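You operate a simulated robot arm through the tools that you are given. There is no shell and no other tool.

You run a simulated robot arm. Do the job below in one go: nothing can be reset, and whatever is moved stays where it is left.

Task
Pat down the two highest pockets of the sample quilt, once each.
Fine: read them on the board; only the patter touches the quilt; put it on its rest and switch the tray off. Set down upright: spring patter.
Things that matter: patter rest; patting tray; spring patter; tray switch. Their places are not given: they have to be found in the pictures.

Only the result counts: the job must be done as asked and must still hold three seconds after the hand-in. Knocking over, shifting, dropping, spilling or breaking anything else fails it.

Robot
A 6-joint arm with a two-finger parallel gripper, fixed in place. Base frame: the origin is on the floor under the middle of its stand, x ahead of it, y to its left, z up; the work surface is at about z = 0.78. Lengths are in m, angles in degrees, forces in N, time in s.
With the tool pointing down near the work surface it reaches from about 0.32 to 0.84 m from the base axis. Its first joint turns from -115.0 to 115.0 degrees. Payload 3.43 kg.
Tool frame: the origin (TCP) lies between the finger pads and is the grasp point; the fingertips stand 0.034 m ahead of it; z points along the fingers, y is the line along which they close. The gripper opens to 0.128 m. The fingers are 0.024 m wide and 0.012 m thick; the gripper's body (0.048 by 0.13 m) begins 0.096 m behind the TCP.
Orientation is that of the tool frame in the base frame, as [roll, pitch, yaw] about the fixed x, y, z axes, in that order (R = Rz(yaw) Ry(pitch) Rx(roll)). With the fingers straight down and closing along the base's y, the tool's x points along the base's -x, its y along +y and its z along -z.

Tools
- The arm moves only by the tool drive_tool. Its argument "rows" is text: rows parted by semicolons, each of 7 numbers parted by spaces: the shift along the tool's x, y, z in mm, then the turn, a rotation vector about the tool's x, y, z in degrees, then the gripper command, from -1 (shut) to 1 (fully open), values between in proportion. In form: x y z rx ry rz jaw; .... A call has 1 to 20 rows; each row is the pose to reach, as a shift and turn from the pose commanded when the call began, along the tool's axes at that moment. Rows are played at 5 a second. More than 0.05 m and 8.6 degrees between two rows, or a gripper value outside its range, and nothing of the call is played. Where a pose cannot be reached the arm comes as near as it can. A force on the tool above 40 N (or 10 N above the force at the start of the call, whichever is more), or a blocked arm, ends the call early, and 0.2 s more pass. Each finger travels about 0.108 m/s and halts on what it meets, pressing with about 37 N; the grip force reading is that of the motor and also rises with nothing between the fingers. The clock runs only during rows and for 0.2 s after the last one: add rows that repeat a pose to give the fingers time. The reply holds the time, the measured pose of the TCP, the force on the tool along the base axes, the opening and the grip force, in the units named above and with some noise, with the torque about the TCP (base axes, N m) and any sound that the robot's microphone picked up, and new pictures: "pictures" is both (left out), scene, wrist or none.
- Cameras (640 x 400 px; columns grow to the right, rows downward): "scene" is fixed at [0.2203, -0.5023, 1.6254]; the picture's right is [0.97, -0.24, 0.00], its down [-0.15, -0.58, -0.80] and it looks along [0.20, 0.78, -0.60] (base axes); focal length 330 px, centre (320, 200). "wrist" rides on the gripper at [0.076, -0.011, -0.16] in the tool frame; the picture's right is [0.15, 0.99, 0.00], its down [-0.88, 0.13, -0.46] and it looks along [-0.45, 0.07, 0.89] (tool axes); focal length 234 px, centre (320, 200).
- move_column(by): moves the trunk up (or, below 0, down) by that many m; the arm rides with it, the base frame stays. It gives what a move gives, with no picture.
- pixel_to_xyz(camera, pixels): there is no depth. For up to 12 entries [column, row, z] of the newest picture of that camera ("zoom" is the newest enlarged one), the place [x, y] in the base frame at which the ray of that pixel passes the height z, good to about 0.002 m. The clock stands still meanwhile.
- close_up(camera, box): a new picture of the part [left, top, right, bottom] of that camera's present view, enlarged. The clock stands still meanwhile.
- hand_in(): hands the job in; it is judged then, once.

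Unless the task says otherwise, let go and move clear before handing in.

The tools are called after ">>>" as a command line: name --argument value ..., lists and objects as JSON in quotes. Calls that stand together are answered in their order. drive_tool: Moves the arm, as the interface text tells. Its arguments: {"type":"object","properties":{"rows":{"type":"string"},"pictures":{"type":"string","enum":["both","scene","wrist","none"]}},"required":["rows"]} The other tools are called the same way: move_column (by) moves the trunk up or down; pixel_to_xyz (camera, pixels) gives the place at which the rays of pixels pass given heights; close_up (camera, box) takes an enlarged picture of a part of a camera's view; hand_in () hands the job in.

At the start:

```text
time_s: 0.0
tool_pos: [0.1896, 0.6284, 1.1331]
tcp_rot: [-180.0, 0.0, -179.9]
ft_force: [0.1, 0.1, -0.1]
torque: [0.03, -0.04, -0.02]
width: 0.1279
grip_force: 0.1
trunk travel left (down, up): [-0.725, 0.065]
```

scene: 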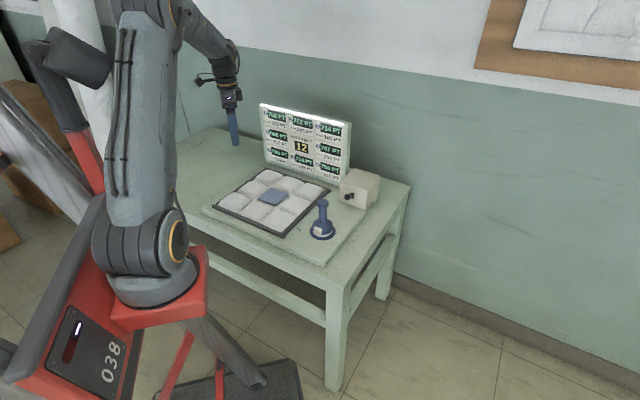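
wrist: 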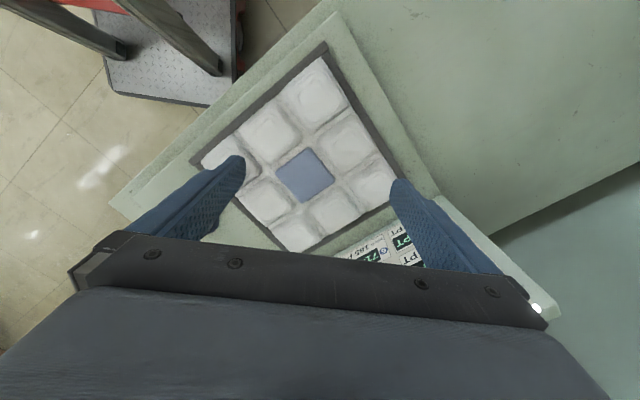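

The scene shows a board at about (305,140), a tray with 3x3 quilt around (270,200), a blue patter at (322,220), and a switch box at (358,190). I'll enlarge the board and the tray to read them.

>>> close_up --camera "scene" --box '[250, 95, 360, 185]'

>>> close_up --camera "scene" --box '[200, 155, 400, 275]'

>>> close_up --camera "wrist" --box '[180, 20, 580, 300]'

```text
4.44 times, centred on (305, 140) of scene
```

zoom: 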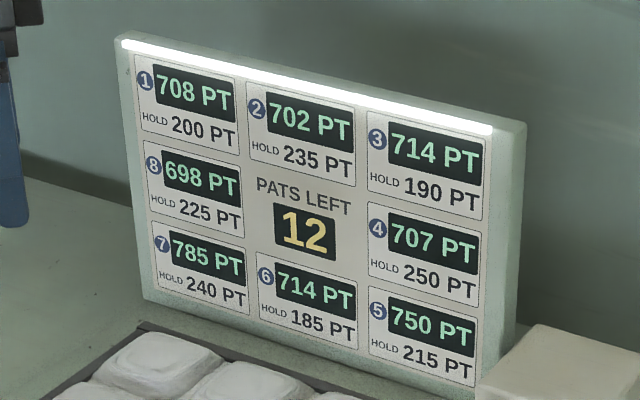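

```text
3.20 times, centred on (300, 215) of scene
```

zoom: 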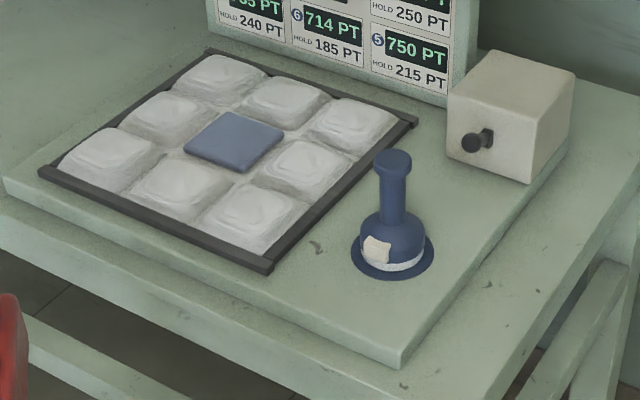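

```text
1.43 times, centred on (380, 160) of wrist
```

zoom: 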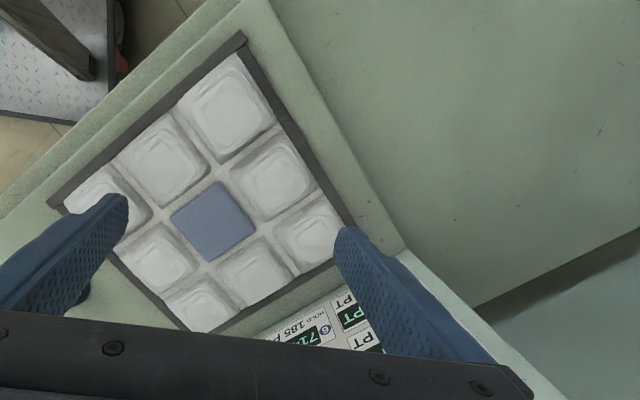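

The board reads 7 = 785 and 5 = 750 as the two highest pockets; the patter stands at about (322,225) and the switch knob is at about (349,197). I'll zoom more on the patter, switch and quilt and get coordinates.

>>> close_up --camera "scene" --box '[300, 190, 348, 250]'

>>> close_up --camera "scene" --box '[330, 160, 390, 220]'

>>> close_up --camera "scene" --box '[205, 160, 335, 245]'

>>> pixel_to_xyz --camera "scene" --pixels '[[213, 208, 0.8], [284, 238, 0.8], [330, 192, 0.8], [266, 170, 0.8], [322, 237, 0.8], [203, 208, 0.8], [325, 265, 0.8], [322, 205, 0.9], [410, 186, 0.78], [330, 290, 0.78], [348, 182, 0.8], [261, 165, 0.8]]'

```text
6.67 times, centred on (324, 220) of scene
```

zoom: 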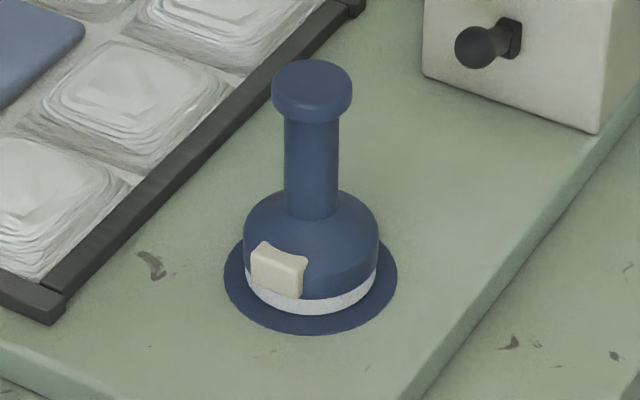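

```text
6.67 times, centred on (360, 190) of scene
```

zoom: 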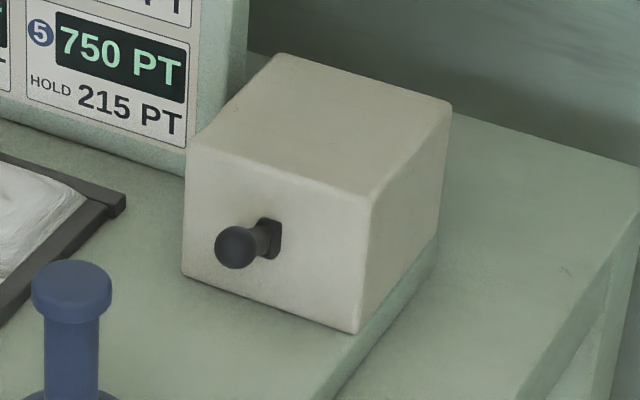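

```text
4.71 times, centred on (270, 202) of scene
```

zoom: 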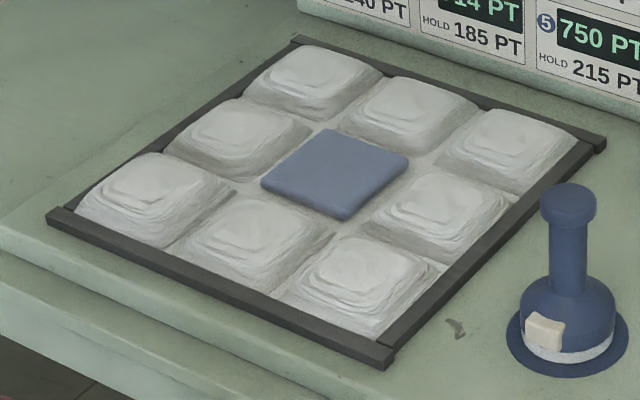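

```text
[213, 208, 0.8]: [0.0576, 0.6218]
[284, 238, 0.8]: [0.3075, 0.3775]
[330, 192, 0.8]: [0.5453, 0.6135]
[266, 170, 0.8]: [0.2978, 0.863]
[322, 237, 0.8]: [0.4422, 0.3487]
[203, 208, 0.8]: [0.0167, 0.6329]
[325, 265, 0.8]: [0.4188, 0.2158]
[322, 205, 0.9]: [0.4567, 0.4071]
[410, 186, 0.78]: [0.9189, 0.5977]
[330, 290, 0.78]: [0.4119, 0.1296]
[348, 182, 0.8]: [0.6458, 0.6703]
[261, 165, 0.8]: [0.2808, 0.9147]
```

The zooms show the patter on a dark-blue disc rest, the lever on the switch box, and no number marks on the tray. I'll measure the patter height, the switch and the pocket places.

>>> pixel_to_xyz --camera "scene" --pixels '[[322.5, 232.7, 0.8], [322.8, 201.7, 0.9], [322.8, 201.7, 0.92], [322.8, 201.7, 0.94], [322.8, 201.7, 0.96], [309.6, 230.5, 0.8], [335.6, 230.5, 0.8], [316.5, 226, 0.82], [332.8, 226, 0.82]]'

>>> pixel_to_xyz --camera "scene" --pixels '[[347, 197, 0.84], [347, 197, 0.86], [339.5, 201.5, 0.8], [365.7, 209.5, 0.8], [377, 194, 0.8], [339.8, 182.4, 0.86], [367.5, 189.5, 0.86], [380, 175.5, 0.86], [353, 168, 0.86]]'

```text
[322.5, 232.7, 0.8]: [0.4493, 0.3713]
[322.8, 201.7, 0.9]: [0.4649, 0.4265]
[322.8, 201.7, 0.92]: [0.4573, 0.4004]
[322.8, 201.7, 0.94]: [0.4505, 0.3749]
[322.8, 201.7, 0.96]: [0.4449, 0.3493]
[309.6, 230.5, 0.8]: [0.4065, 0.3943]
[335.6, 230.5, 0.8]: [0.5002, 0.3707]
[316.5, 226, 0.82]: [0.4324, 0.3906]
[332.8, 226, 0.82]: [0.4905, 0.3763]
```

```text
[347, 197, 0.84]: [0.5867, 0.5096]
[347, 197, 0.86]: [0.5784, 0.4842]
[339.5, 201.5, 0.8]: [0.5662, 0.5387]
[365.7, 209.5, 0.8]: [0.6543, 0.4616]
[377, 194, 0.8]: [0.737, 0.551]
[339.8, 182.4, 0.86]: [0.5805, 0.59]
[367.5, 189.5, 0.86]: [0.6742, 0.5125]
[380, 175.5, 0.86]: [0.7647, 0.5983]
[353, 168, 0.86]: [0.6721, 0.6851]
```

The patter axis is at about (0.450, 0.372) with its top near z 0.943, and it stands on the rest disc. I'll look closely at the fingers and pockets through the wrist camera before moving.

>>> close_up --camera "wrist" --box '[190, 40, 410, 260]'

>>> close_up --camera "wrist" --box '[60, 140, 560, 340]'

>>> close_up --camera "scene" --box '[205, 165, 275, 230]'

>>> close_up --camera "scene" --box '[260, 165, 330, 240]'

```text
1.82 times, centred on (300, 150) of wrist
```

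zoom: 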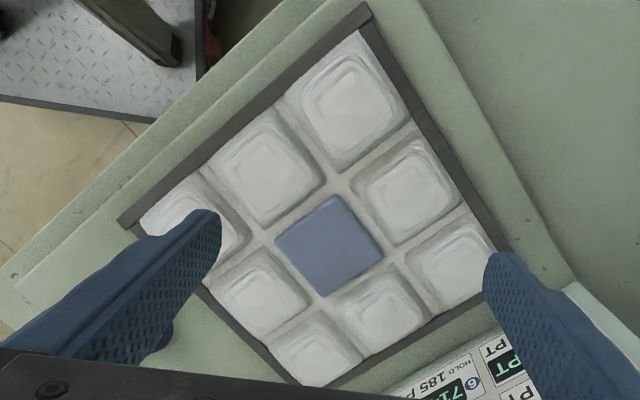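

```text
1.28 times, centred on (310, 240) of wrist
```

zoom: 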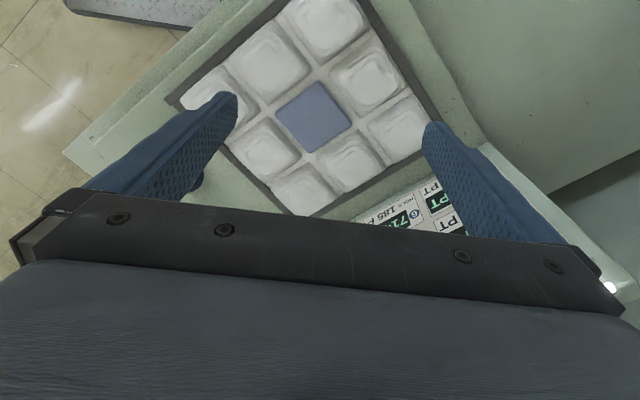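

```text
6.15 times, centred on (240, 198) of scene
```

zoom: 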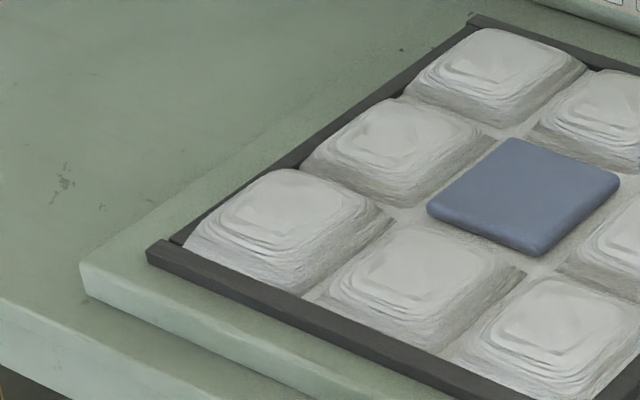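

```text
5.33 times, centred on (295, 202) of scene
```

zoom: 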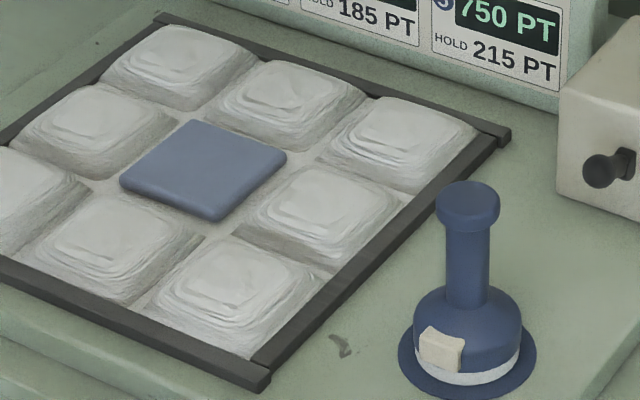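

The pockets at the left and near tray corners (7 and 5) also look the tallest, which agrees with the board. I'll move at height to above the patter and look with the wrist camera.

>>> drive_tool --rows "-32.6 -32 4 0 0 0 1; -65 -64 8 0 0 0 1; -97.5 -96 12 0 0 0 1; -130 -128 16 0 0 0 1; -162.5 -160 20 0 0 0 1; -195 -192 24 0 0 0 1; -227.5 -224 28 0 0 0 1; -260 -256 33 0 0 0 1; -260 -256 33 0 0 0 1"

```text
time_s: 2.0
tool_pos: [0.4489, 0.3693, 1.0984]
tcp_rot: [179.9, 0.0, 180.0]
ft_force: [-0.3, 0.6, 0.7]
torque: [-0.01, 0.0, -0.02]
width: 0.1282
grip_force: 0.1
trunk travel left (down, up): [-0.725, 0.065]
```

scene: 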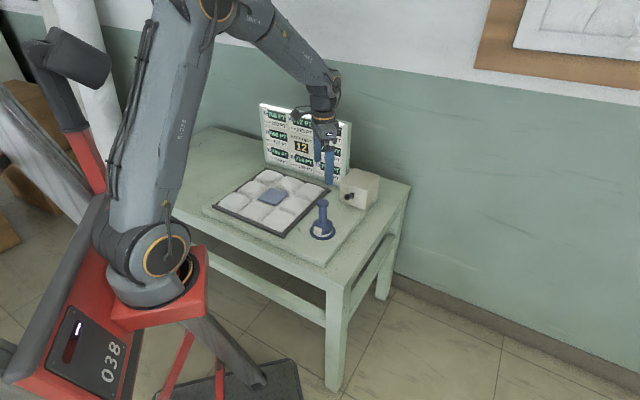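
wrist: 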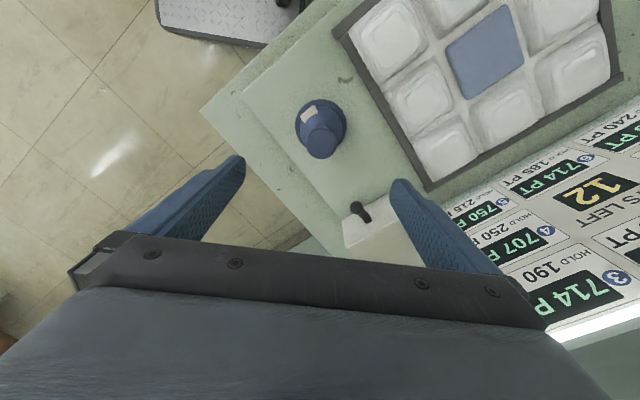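

>>> close_up --camera "wrist" --box '[270, 80, 410, 270]'

>>> close_up --camera "wrist" --box '[280, 80, 370, 180]'

>>> close_up --camera "wrist" --box '[320, 0, 640, 200]'

>>> pixel_to_xyz --camera "wrist" --pixels '[[322, 140, 0.943], [321, 125, 0.8], [322, 140, 0.93], [320, 120, 0.8], [334, 30, 0.8], [429, 190, 0.8], [360, 211, 0.85]]'

```text
2.11 times, centred on (340, 175) of wrist
```

zoom: 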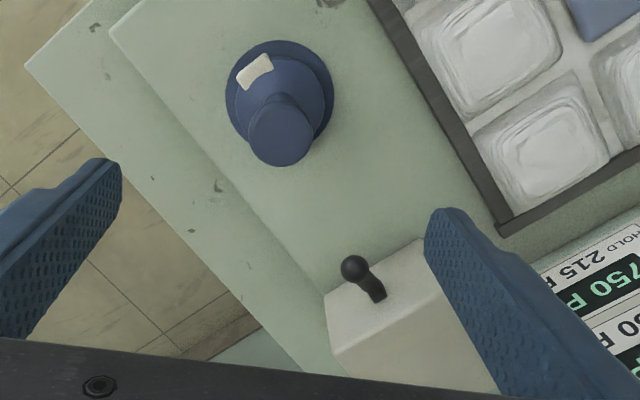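

```text
4.00 times, centred on (325, 130) of wrist
```

zoom: 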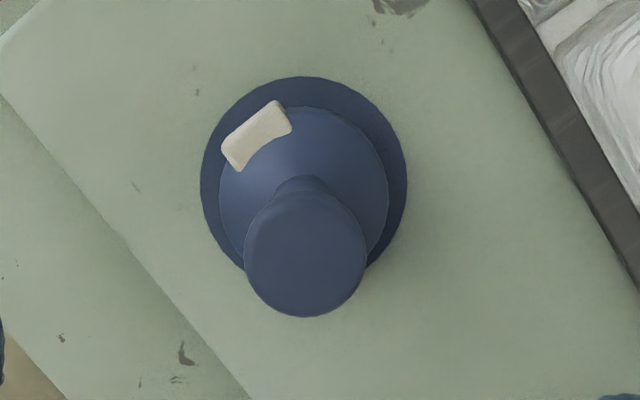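

```text
2.00 times, centred on (480, 100) of wrist
```

zoom: 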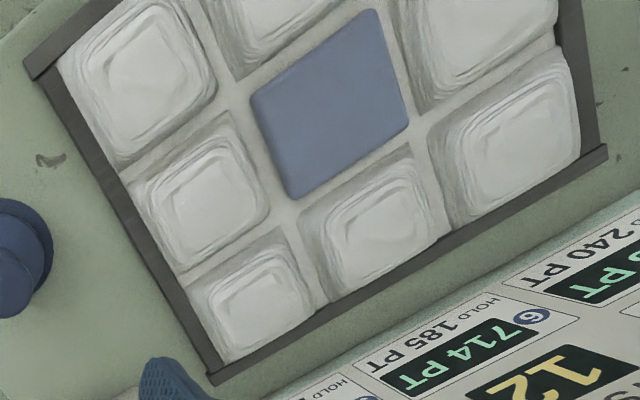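

```text
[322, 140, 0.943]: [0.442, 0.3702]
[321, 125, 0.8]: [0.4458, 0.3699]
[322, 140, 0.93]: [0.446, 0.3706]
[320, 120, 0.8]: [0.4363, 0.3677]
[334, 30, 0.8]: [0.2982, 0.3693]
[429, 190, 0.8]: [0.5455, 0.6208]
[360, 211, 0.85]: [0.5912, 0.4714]
```

The wrist view places the patter cap at about (321,144), i.e. axis near (0.448, 0.370), cap about 41 mm wide. I'll descend until the fingertips are just above cap level and check the alignment.

>>> drive_tool --rows "0 0 40 0 0 0 0.5; 0 0 80 0 0 0 0.3; 0 0 110 0 0 0 0.2; 0 0 110 0 0 0 0.2; 0 0 110 0 0 0 0.2"

```text
time_s: 3.2
tool_pos: [0.4486, 0.3705, 0.99]
tcp_rot: [180.0, -0.1, 180.0]
ft_force: [-0.1, 0.0, 0.3]
torque: [0.0, 0.0, -0.02]
width: 0.0769
grip_force: 0.0
trunk travel left (down, up): [-0.725, 0.065]
```

scene: 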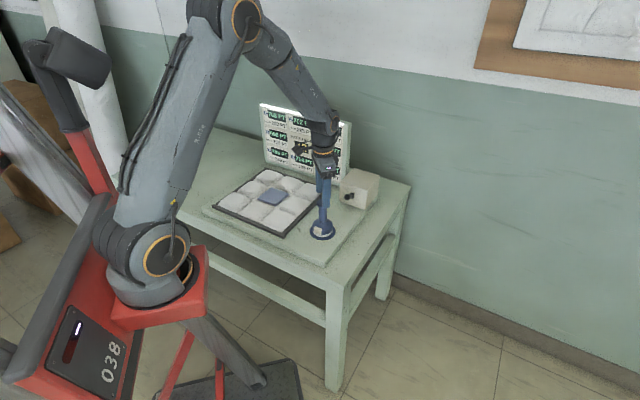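
wrist: 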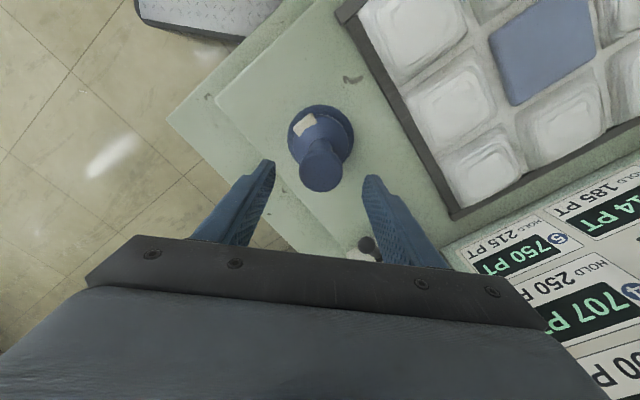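

>>> close_up --camera "wrist" --box '[260, 90, 390, 210]'

>>> close_up --camera "scene" --box '[290, 130, 360, 250]'

>>> pixel_to_xyz --camera "wrist" --pixels '[[321, 171, 0.943], [321, 171, 0.935], [300, 171, 0.94], [342, 171, 0.94], [321, 151, 0.94], [321, 191, 0.94], [320, 141, 0.8]]'

```text
3.33 times, centred on (325, 150) of wrist
```

zoom: 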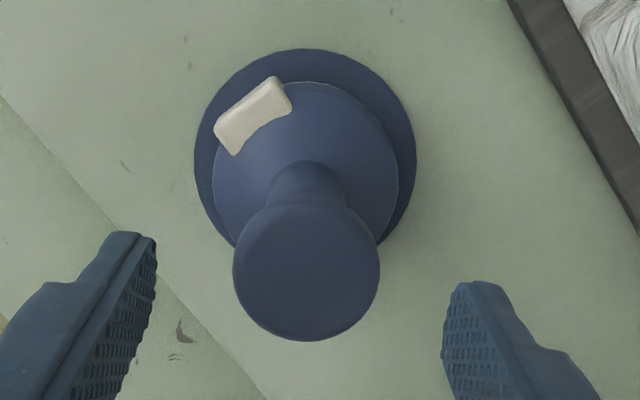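

```text
3.33 times, centred on (325, 190) of scene
```

zoom: 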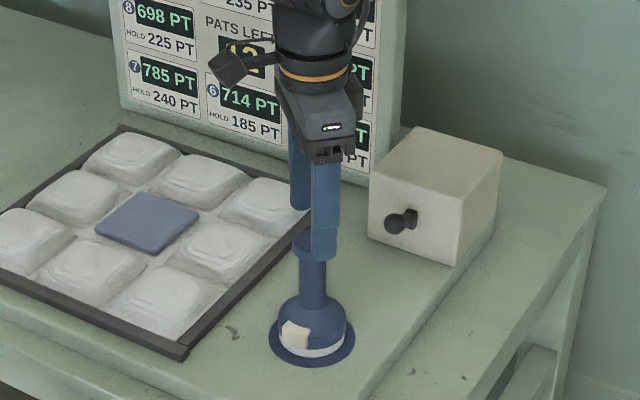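

```text
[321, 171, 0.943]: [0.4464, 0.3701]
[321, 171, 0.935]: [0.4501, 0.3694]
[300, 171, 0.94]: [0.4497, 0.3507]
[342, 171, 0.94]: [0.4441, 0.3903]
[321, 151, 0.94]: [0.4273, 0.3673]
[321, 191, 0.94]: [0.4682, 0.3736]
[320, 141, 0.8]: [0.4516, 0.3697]
```

The cap is centred at wrist pixel (321,171), matching the TCP at (0.4486, 0.3705). I'll descend to the cap and close on it.

>>> drive_tool --rows "0 0 30 0 0 0 0.2; 0 0 60 0 0 0 0.2; 0 0 62 0 0 0 0.2; 0 0 62 0 0 0 0.2; 0 0 62 0 0 0 -1; 0 0 62 0 0 0 -1; 0 0 62 0 0 0 -1; 0 0 62 0 0 0 -1"

```text
time_s: 5.0
tool_pos: [0.4472, 0.3711, 0.928]
tcp_rot: [180.0, 0.0, 179.9]
ft_force: [0.5, 1.4, 1.5]
torque: [0.03, -0.07, 0.03]
width: 0.0412
grip_force: 37.6
trunk travel left (down, up): [-0.725, 0.065]
```

scene: 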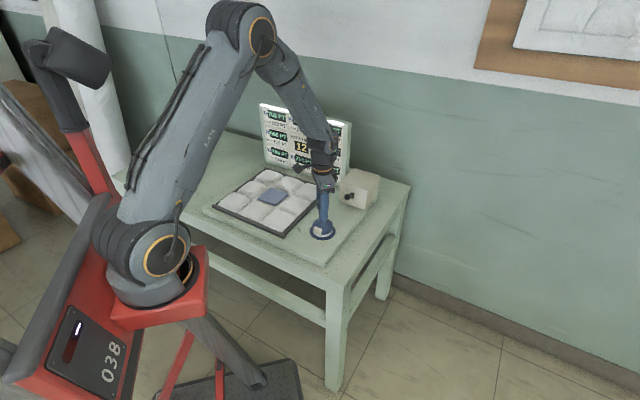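
wrist: 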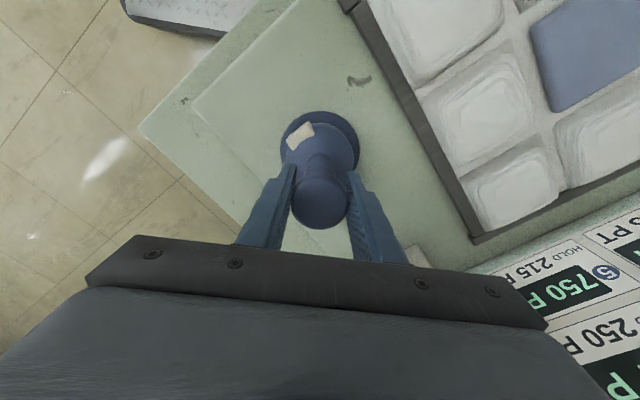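

The width of 41 mm and 37.6 N grip show the cap is held at TCP z 0.928. I'll lift the patter straight up slowly and check that it hangs upright.

>>> drive_tool --rows "0 0 -10 0 0 0 -1; 0 0 -30 0 0 0 -1; 0 0 -60 0 0 0 -1; 0 0 -90 0 0 0 -1; 0 0 -120 0 0 0 -1; 0 0 -120 0 0 0 -1"

```text
time_s: 6.4
tool_pos: [0.4489, 0.3712, 1.0487]
tcp_rot: [-180.0, 0.0, 180.0]
ft_force: [-0.7, 0.6, -6.0]
torque: [0.02, -0.01, -0.02]
width: 0.0411
grip_force: 36.9
trunk travel left (down, up): [-0.725, 0.065]
```

scene: 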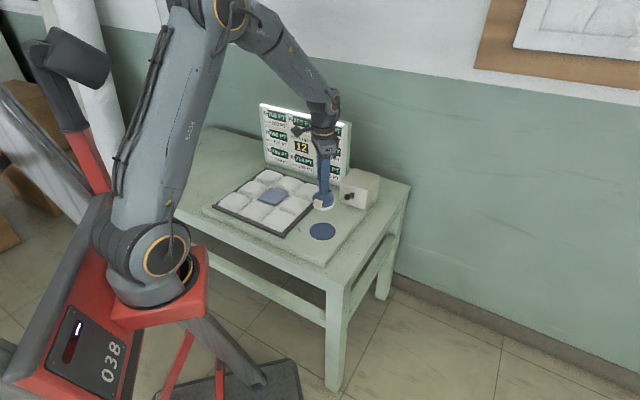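
wrist: 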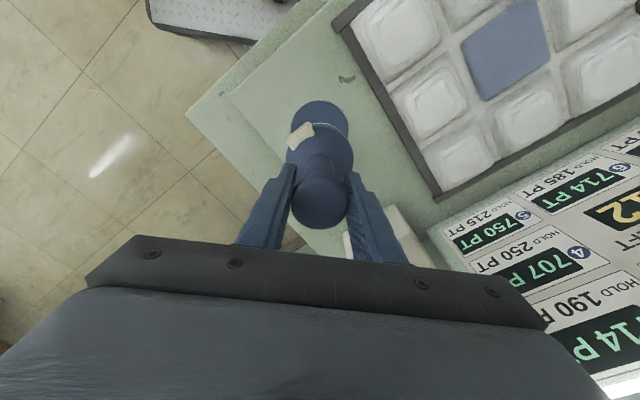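

The patter is lifted (about 6 N) and hangs straight; the rest disc at scene (322,231) is empty. I'll re-read the board and measure rest and pockets 5 and 7 from close-ups.

>>> close_up --camera "scene" --box '[250, 95, 360, 185]'

>>> close_up --camera "scene" --box '[290, 180, 360, 250]'

>>> close_up --camera "scene" --box '[205, 160, 335, 245]'

>>> pixel_to_xyz --camera "zoom" --pixels '[[46, 222, 0.81], [388, 368, 0.81], [604, 140, 0.81], [293, 40, 0.81], [152, 178, 0.84], [360, 265, 0.84], [152, 178, 0.83], [360, 265, 0.83], [262, 182, 0.82], [342, 216, 0.82], [408, 157, 0.82], [328, 130, 0.82]]'

```text
4.44 times, centred on (305, 140) of scene
```

zoom: 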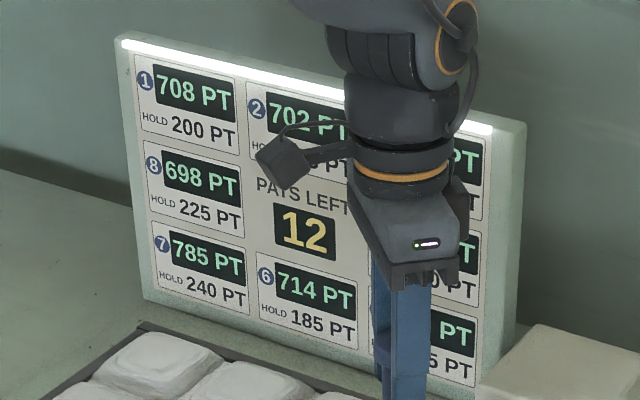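

```text
5.71 times, centred on (325, 215) of scene
```

zoom: 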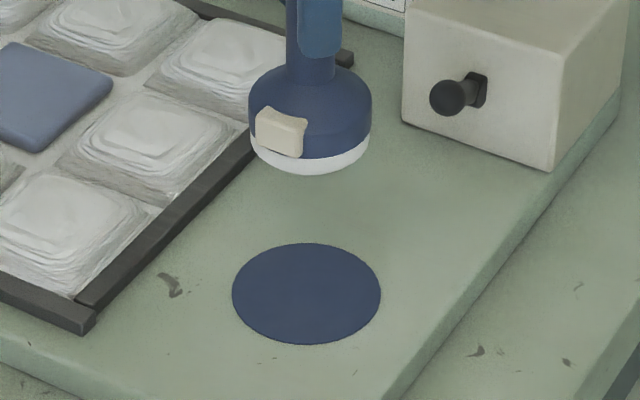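

```text
4.71 times, centred on (270, 202) of scene
```

zoom: 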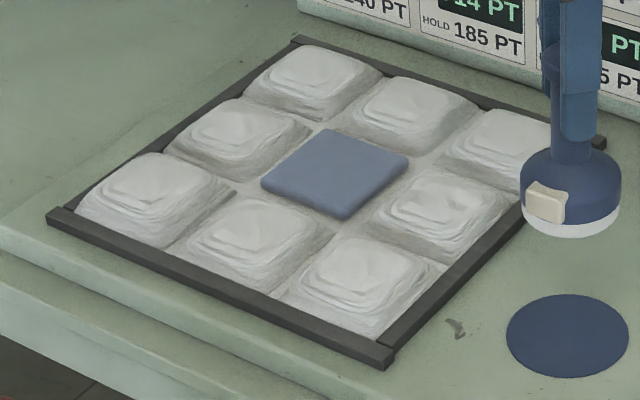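

```text
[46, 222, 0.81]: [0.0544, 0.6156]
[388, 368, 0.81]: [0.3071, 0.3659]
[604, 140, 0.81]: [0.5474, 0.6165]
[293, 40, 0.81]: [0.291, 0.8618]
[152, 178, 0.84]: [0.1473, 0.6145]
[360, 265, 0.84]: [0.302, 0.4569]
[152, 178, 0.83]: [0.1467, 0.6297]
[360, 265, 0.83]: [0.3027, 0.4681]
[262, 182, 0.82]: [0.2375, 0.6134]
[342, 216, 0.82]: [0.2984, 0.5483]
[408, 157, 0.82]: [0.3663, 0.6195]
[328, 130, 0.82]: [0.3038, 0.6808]
```

Readings are unchanged (7: 785, 5 earlier 750). I'll cross-check the tray position and height by triangulating with the wrist camera.

>>> close_up --camera "wrist" --box '[320, 0, 640, 200]'

>>> pixel_to_xyz --camera "zoom" --pixels '[[25, 55, 0.8], [25, 55, 0.81], [25, 55, 0.82], [230, 400, 0.8], [230, 400, 0.81]]'

```text
2.00 times, centred on (480, 100) of wrist
```

zoom: 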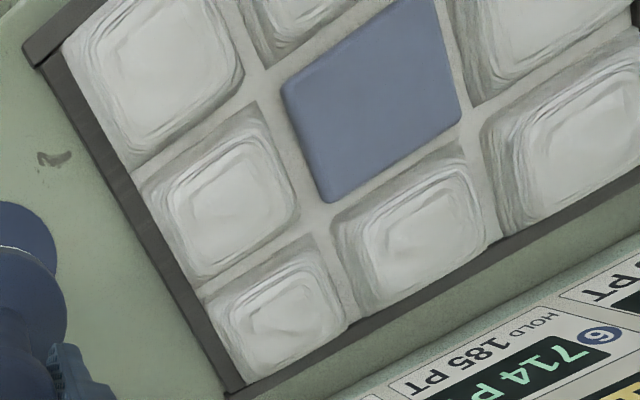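

```text
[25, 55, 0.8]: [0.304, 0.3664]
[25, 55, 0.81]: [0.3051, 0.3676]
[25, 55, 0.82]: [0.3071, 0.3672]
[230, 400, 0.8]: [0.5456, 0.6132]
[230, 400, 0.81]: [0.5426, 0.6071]
```

Triangulation gives the tray frame top near z 0.81 with centre about (0.300, 0.615), so pocket 7 is near (0.146, 0.615) and pocket 5 near (0.301, 0.459). I'll carry the patter at height to over pocket 7.

>>> pixel_to_xyz --camera "zoom" --pixels '[[158, 65, 0.83], [158, 65, 0.84], [158, 65, 0.85], [282, 88, 0.82], [330, 203, 0.82], [462, 120, 0.82]]'

>>> drive_tool --rows "34 27 0 0 0 0 -1; 68 54 0 0 0 0 -1; 102 81 0 0 0 0 -1; 136 108 0 0 0 0 -1; 170 135 0 0 0 0 -1; 204 162 0 0 0 0 -1; 238 189 0 0 0 0 -1; 272 216 0 0 0 0 -1; 304 243 0 0 0 0 -1; 304 243 0 0 0 0 -1"

```text
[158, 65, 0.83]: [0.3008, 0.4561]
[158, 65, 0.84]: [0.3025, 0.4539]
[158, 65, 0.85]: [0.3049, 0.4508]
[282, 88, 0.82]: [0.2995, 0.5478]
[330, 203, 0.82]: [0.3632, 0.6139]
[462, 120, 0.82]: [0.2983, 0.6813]
```

```text
time_s: 8.6
tool_pos: [0.1598, 0.6108, 1.0431]
tcp_rot: [-179.6, -0.1, 178.5]
ft_force: [0.3, -0.5, -5.2]
torque: [0.0, 0.01, -0.01]
width: 0.041
grip_force: 37.1
trunk travel left (down, up): [-0.725, 0.065]
```

scene: 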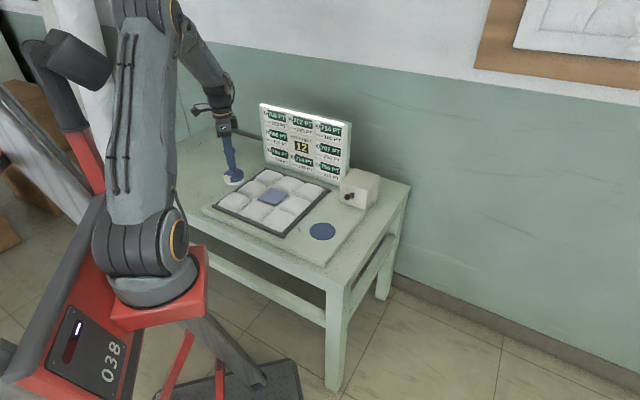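
wrist: 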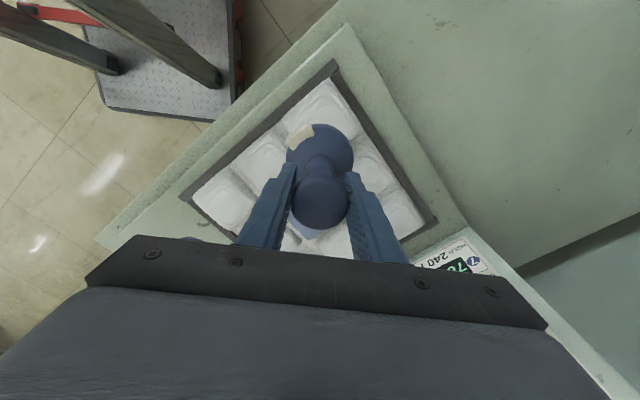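

The arm stopped at (0.160, 0.611) with a slight yaw error, maybe still settling. I'll wait with a hold row to see if it converges.

>>> drive_tool --rows "0 0 0 0 0 0 -1; 0 0 0 0 0 0 -1; 0 0 0 0 0 0 -1" --pictures "none"

```text
time_s: 9.4
tool_pos: [0.1605, 0.6111, 1.0427]
tcp_rot: [-179.6, -0.1, 178.7]
ft_force: [0.1, 0.0, -5.3]
torque: [0.03, 0.03, 0.0]
width: 0.0407
grip_force: 37.2
trunk travel left (down, up): [-0.725, 0.065]
```

The arm holds steady at azimuth about 75.3° instead of 76.7°, with yaw off by the same 1.4°, as if a joint limit is met. I'll test by turning the tool a little about its axis at this safe height.

>>> drive_tool --rows "0 0 0 0 0 -8 -1; 0 0 0 0 0 -16 -1; 0 0 0 0 0 -16 -1; 0 0 0 0 0 -16 -1" --pictures "none"

```text
time_s: 10.4
tool_pos: [0.1586, 0.6109, 1.0442]
tcp_rot: [-179.7, -0.3, -165.3]
ft_force: [0.2, -0.6, -5.7]
torque: [-0.01, 0.01, -0.03]
width: 0.0411
grip_force: 37.4
trunk travel left (down, up): [-0.725, 0.065]
```

Turning the tool changed nothing in position, so the base joint is what stops at about azimuth 75.4°. I'll look at the arm for a possible contact and at where the patter is over pocket 7.

>>> close_up --camera "scene" --box '[20, 0, 260, 320]'

>>> close_up --camera "scene" --box '[190, 90, 350, 250]'

>>> close_up --camera "wrist" --box '[180, 40, 460, 260]'

```text
1.25 times, centred on (140, 160) of scene
```

zoom: 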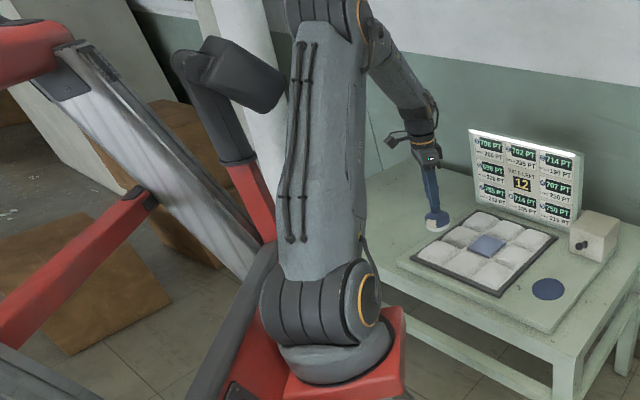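

```text
2.50 times, centred on (270, 170) of scene
```

zoom: 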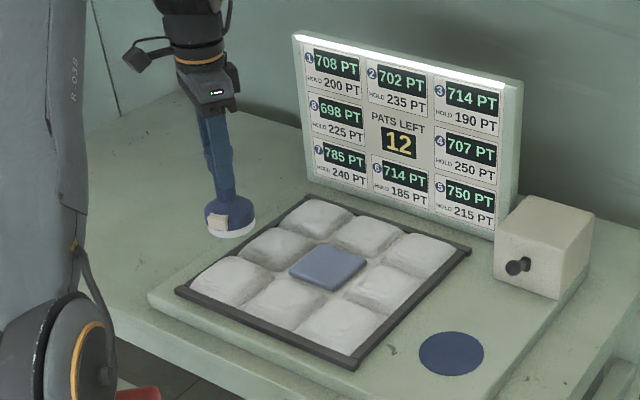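

```text
1.82 times, centred on (320, 150) of wrist
```

zoom: 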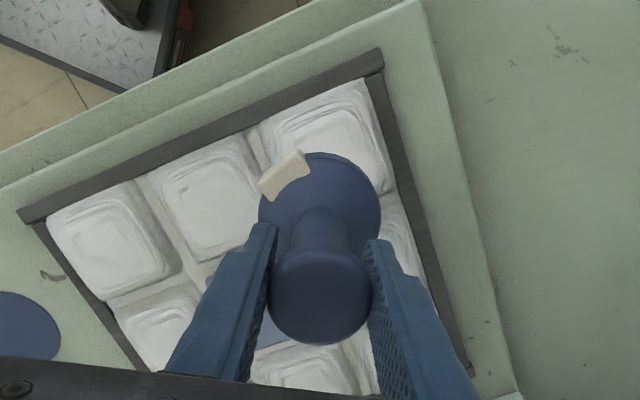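

No contact is visible and the foot covers pocket 7 but sits about 14 mm toward the tray centre. A 2.5° tilt about the radial direction should bring the foot over the pocket's middle; I'll try that at height.

>>> drive_tool --rows "-2.5 -1.6 0 -0.64 1.1 0 -1; -5.1 -3.3 0 -1.28 2.15 0 -1; -5.1 -3.3 0 -1.28 2.15 0 -1; -5.1 -3.3 0 -1.28 2.15 0 -1"

```text
time_s: 11.4
tool_pos: [0.1539, 0.6121, 1.048]
tcp_rot: [178.7, -2.1, -164.2]
ft_force: [0.1, 0.4, -5.8]
torque: [0.01, -0.01, 0.04]
width: 0.0412
grip_force: 36.9
trunk travel left (down, up): [-0.725, 0.065]
```

scene: 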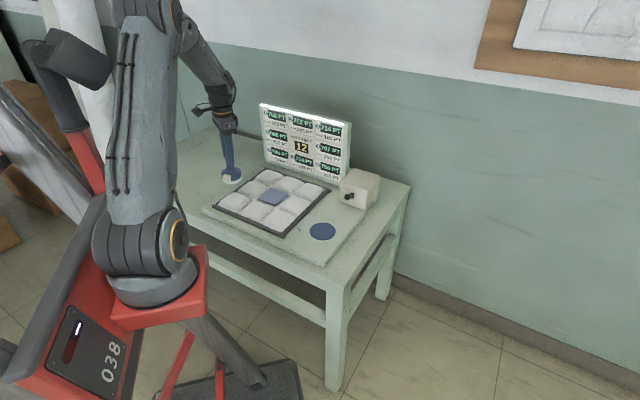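
wrist: 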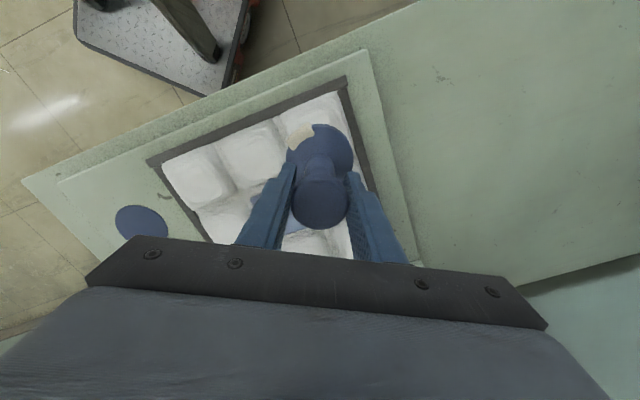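

The foot is now over about (0.149, 0.614), within ~3 mm of pocket 7's middle, tilted only 2.5°. I'll lower it vertically in steps and watch force and sound.

>>> drive_tool --rows "-1.1 -0.7 30 0 0 0 -1; -1.8 -1.1 50 0 0 0 -1; -2.0 -1.25 55 0 0 0 -1; -2.0 -1.25 55 0 0 0 -1"

```text
time_s: 12.4
tool_pos: [0.1502, 0.6119, 0.9921]
tcp_rot: [178.8, -2.1, -163.8]
ft_force: [0.8, 0.5, -5.3]
torque: [0.02, -0.01, 0.0]
width: 0.0411
grip_force: 37.0
trunk travel left (down, up): [-0.725, 0.065]
```

scene: 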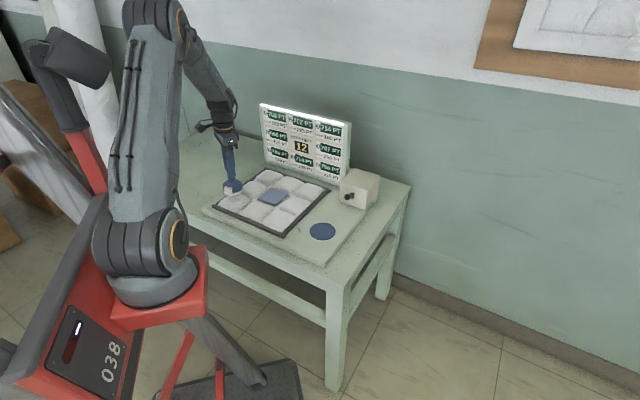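
wrist: 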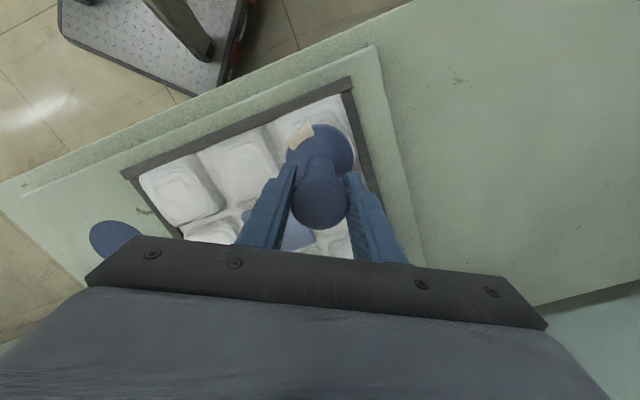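

The foot is near z 0.865 with no contact yet (force still -5.3 N). I'll zoom to judge the gap over pocket 7.

>>> close_up --camera "scene" --box '[200, 160, 280, 225]'

>>> close_up --camera "wrist" --box '[200, 60, 440, 260]'

```text
6.15 times, centred on (240, 192) of scene
```

zoom: 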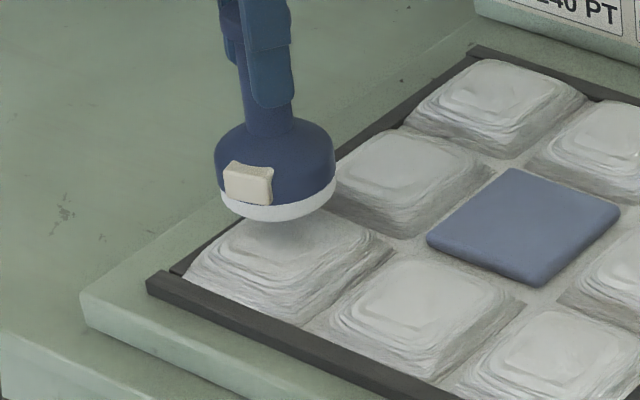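

```text
2.00 times, centred on (320, 160) of wrist
```

zoom: 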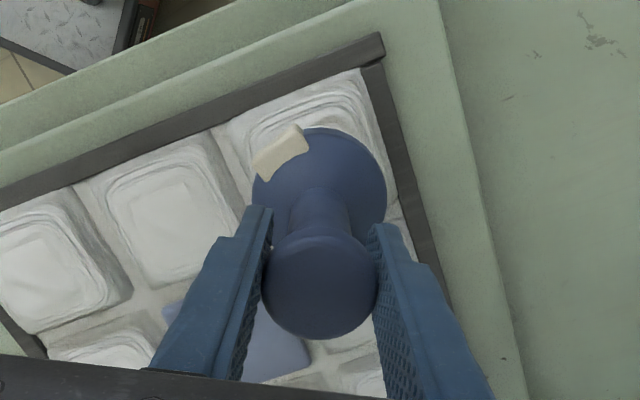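

>>> pixel_to_xyz --camera "scene" --pixels '[[235.1, 198.8, 0.83], [235.1, 198.8, 0.84], [235.1, 198.8, 0.85], [233, 191.2, 0.865], [233, 191.2, 0.87], [233, 191.2, 0.86], [215, 209.5, 0.81], [254, 224, 0.83]]'

>>> pixel_to_xyz --camera "wrist" --pixels '[[350, 80, 0.81], [123, 174, 0.81]]'

```text
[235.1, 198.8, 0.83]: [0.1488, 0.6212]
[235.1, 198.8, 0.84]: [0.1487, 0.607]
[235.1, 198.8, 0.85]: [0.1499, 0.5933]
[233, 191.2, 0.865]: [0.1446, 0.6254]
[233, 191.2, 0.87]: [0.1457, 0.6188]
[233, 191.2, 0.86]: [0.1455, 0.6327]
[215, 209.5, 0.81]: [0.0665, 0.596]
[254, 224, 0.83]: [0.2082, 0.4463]
```

```text
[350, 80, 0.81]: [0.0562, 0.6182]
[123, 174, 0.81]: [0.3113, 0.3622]
```

The foot is aligned with pocket 7, whose top is about z 0.835. I'll lower 20 mm more, then continue in small steps.

>>> drive_tool --rows "-0.4 -0.2 10 0 0 0 -1; -0.6 -0.35 16 0 0 0 -1; -0.7 -0.45 20 0 0 0 -1; -0.7 -0.45 20 0 0 0 -1"

```text
time_s: 13.4
tool_pos: [0.1509, 0.612, 0.9733]
tcp_rot: [178.7, -2.2, -163.9]
ft_force: [-0.1, 0.3, -5.4]
torque: [-0.06, 0.02, -0.01]
width: 0.0411
grip_force: 36.6
trunk travel left (down, up): [-0.725, 0.065]
```

scene: 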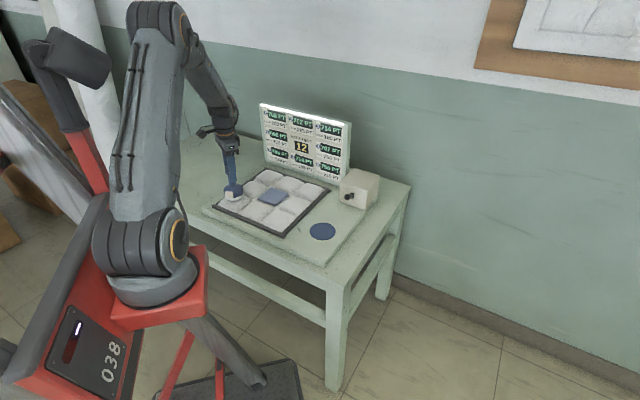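
wrist: 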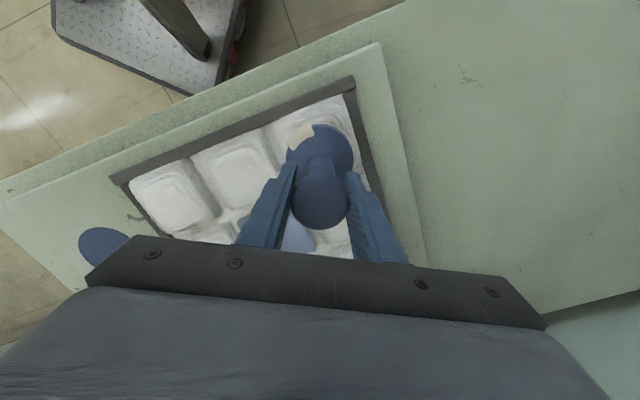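

Still no contact at foot z about 0.846 (force -5.4 N). I'll lower 8 mm gently.

>>> drive_tool --rows "-0.15 -0.1 4 0 0 0 -1; -0.3 -0.2 8 0 0 0 -1; -0.3 -0.2 8 0 0 0 -1" --pictures "none"

```text
time_s: 14.2
tool_pos: [0.1514, 0.6133, 0.9645]
tcp_rot: [178.7, -2.2, -163.9]
ft_force: [-0.3, 0.1, -4.9]
torque: [-0.03, 0.03, 0.04]
width: 0.0411
grip_force: 37.5
trunk travel left (down, up): [-0.725, 0.065]
```

Force is -4.9 N at TCP z 0.9645, so contact has barely or not begun. I'll lower 4 mm more.

>>> drive_tool --rows "-0.1 -0.05 2 0 0 0 -1; -0.15 -0.1 4 0 0 0 -1; -0.15 -0.1 4 0 0 0 -1" --pictures "none"

>>> close_up --camera "scene" --box '[200, 95, 360, 225]'

```text
time_s: 15.0
tool_pos: [0.15, 0.612, 0.9602]
tcp_rot: [178.7, -2.2, -164.0]
ft_force: [0.2, -0.3, -5.4]
torque: [-0.01, -0.03, 0.0]
width: 0.041
grip_force: 37.2
trunk travel left (down, up): [-0.725, 0.065]
```

```text
3.08 times, centred on (280, 160) of scene
```

zoom: 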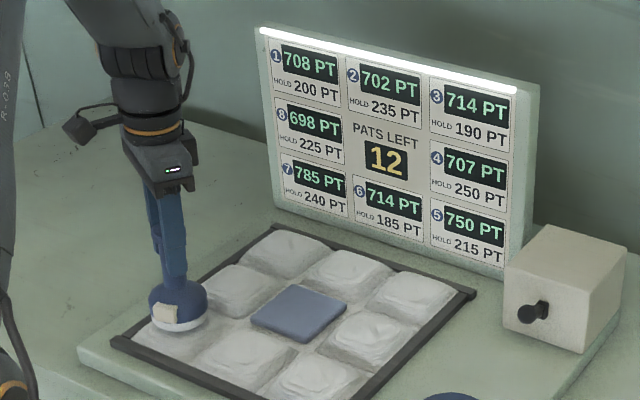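

No contact yet (-5.4 N) and the board still shows 785 / 12 pats. I'll lower another 4 mm.

>>> drive_tool --rows "-0.1 -0.05 2 0 0 0 -1; -0.15 -0.1 4 0 0 0 -1; -0.15 -0.1 4 0 0 0 -1" --pictures "none"

>>> close_up --camera "scene" --box '[200, 165, 280, 225]'

```text
time_s: 15.8
tool_pos: [0.15, 0.6117, 0.9549]
tcp_rot: [178.8, -2.2, -164.0]
ft_force: [-0.3, 0.0, -6.1]
torque: [0.0, 0.01, -0.01]
width: 0.0409
grip_force: 36.6
trunk travel left (down, up): [-0.725, 0.065]
```

```text
6.67 times, centred on (240, 195) of scene
```

zoom: 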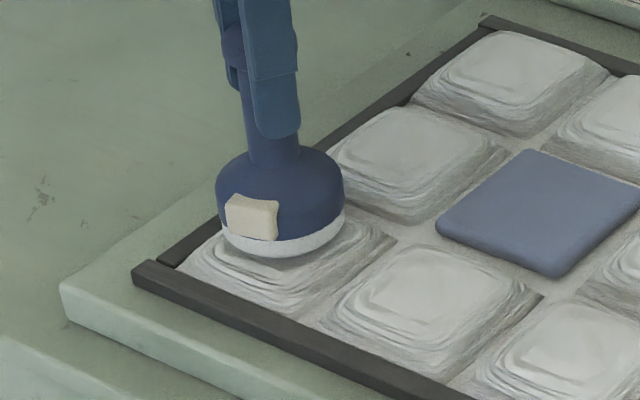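

The felt looks about to touch the plateau but the force has not changed. I'll lower 3 mm more.

>>> drive_tool --rows "-0.1 -0.05 2 0 0 0 -1; -0.12 -0.08 3 0 0 0 -1; -0.12 -0.08 3 0 0 0 -1" --pictures "none"

```text
time_s: 16.6
tool_pos: [0.1509, 0.6118, 0.9542]
tcp_rot: [178.7, -2.1, -164.1]
ft_force: [-0.1, 0.7, -6.1]
torque: [-0.04, -0.01, 0.01]
width: 0.0409
grip_force: 36.6
trunk travel left (down, up): [-0.725, 0.065]
```

Still free at TCP z about 0.954. I'll go 4 mm lower.

>>> drive_tool --rows "-0.1 -0.05 2 0 0 0 -1; -0.15 -0.1 4 0 0 0 -1; -0.15 -0.1 4 0 0 0 -1" --pictures "none"

>>> close_up --camera "scene" --box '[200, 95, 360, 225]'

```text
time_s: 17.4
tool_pos: [0.1516, 0.612, 0.9508]
tcp_rot: [178.6, -2.1, -164.1]
ft_force: [0.2, -3.0, 11.6]
torque: [-0.55, -0.54, -0.1]
width: 0.0408
grip_force: 36.9
trunk travel left (down, up): [-0.725, 0.065]
```

```text
3.08 times, centred on (280, 160) of scene
```

zoom: 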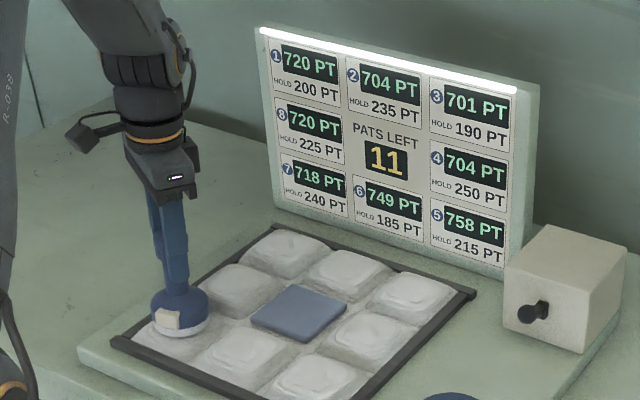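

Contact: force rose by ~17 N, the board shows PATS LEFT 11, and pocket 7 fell to 718 while pocket 5 is now 758, still highest. I'll lift straight off now and re-read.

>>> drive_tool --rows "0.7 0.45 -20 0 0 0 -1; 1.8 1.1 -50 0 0 0 -1; 3.3 2.0 -90 0 0 0 -1; 3.3 2.0 -90 0 0 0 -1"

>>> close_up --camera "scene" --box '[200, 95, 360, 225]'

```text
time_s: 18.4
tool_pos: [0.1514, 0.612, 1.0377]
tcp_rot: [178.8, -2.2, -164.2]
ft_force: [0.5, -0.4, -5.6]
torque: [-0.04, -0.03, 0.0]
width: 0.0411
grip_force: 37.1
trunk travel left (down, up): [-0.725, 0.065]
```

scene: 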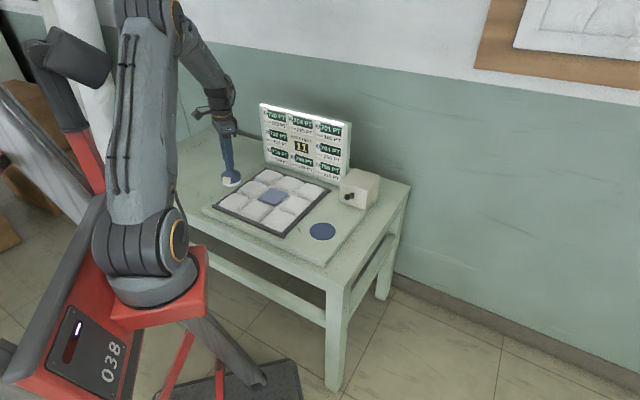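
wrist: 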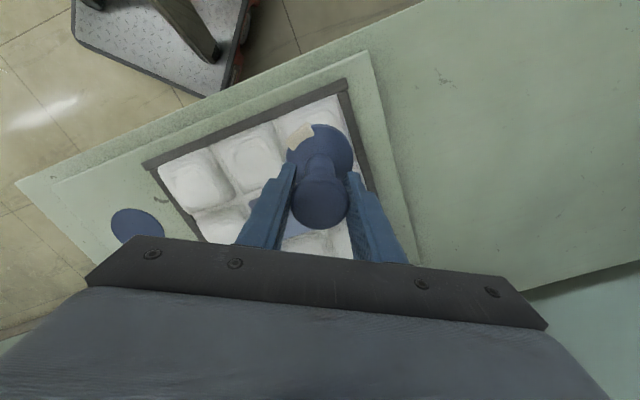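

```text
3.08 times, centred on (280, 160) of scene
```

zoom: 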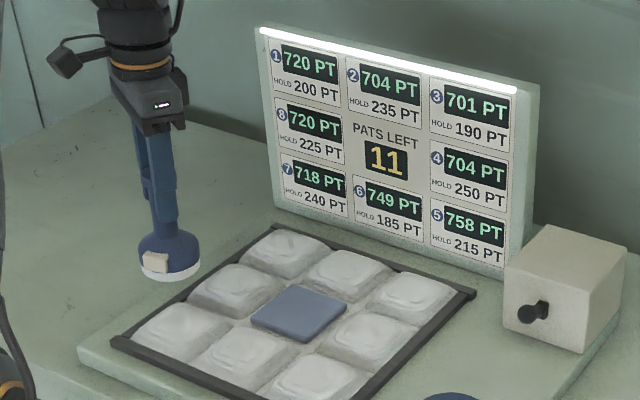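

The board now clearly reads 5 = 758 as highest (6 = 749), so pocket 5 is next either way. I'll first straighten the tool to vertical while moving slightly inward.

>>> drive_tool --rows "-10 -3 -2 0.64 -1.08 0 -1; -19 -5.5 -3 1.28 -2.15 0 -1; -19 -5.5 -3 1.28 -2.15 0 -1" --pictures "none"

>>> close_up --camera "scene" --box '[280, 130, 350, 190]'

```text
time_s: 19.2
tool_pos: [0.1696, 0.6121, 1.0395]
tcp_rot: [180.0, -0.1, -164.0]
ft_force: [-0.2, -0.1, -5.9]
torque: [0.03, 0.05, 0.0]
width: 0.0411
grip_force: 36.5
trunk travel left (down, up): [-0.725, 0.065]
```

```text
6.67 times, centred on (315, 160) of scene
```

zoom: 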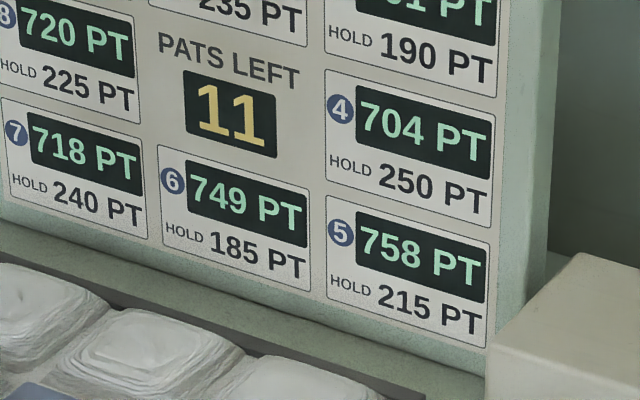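

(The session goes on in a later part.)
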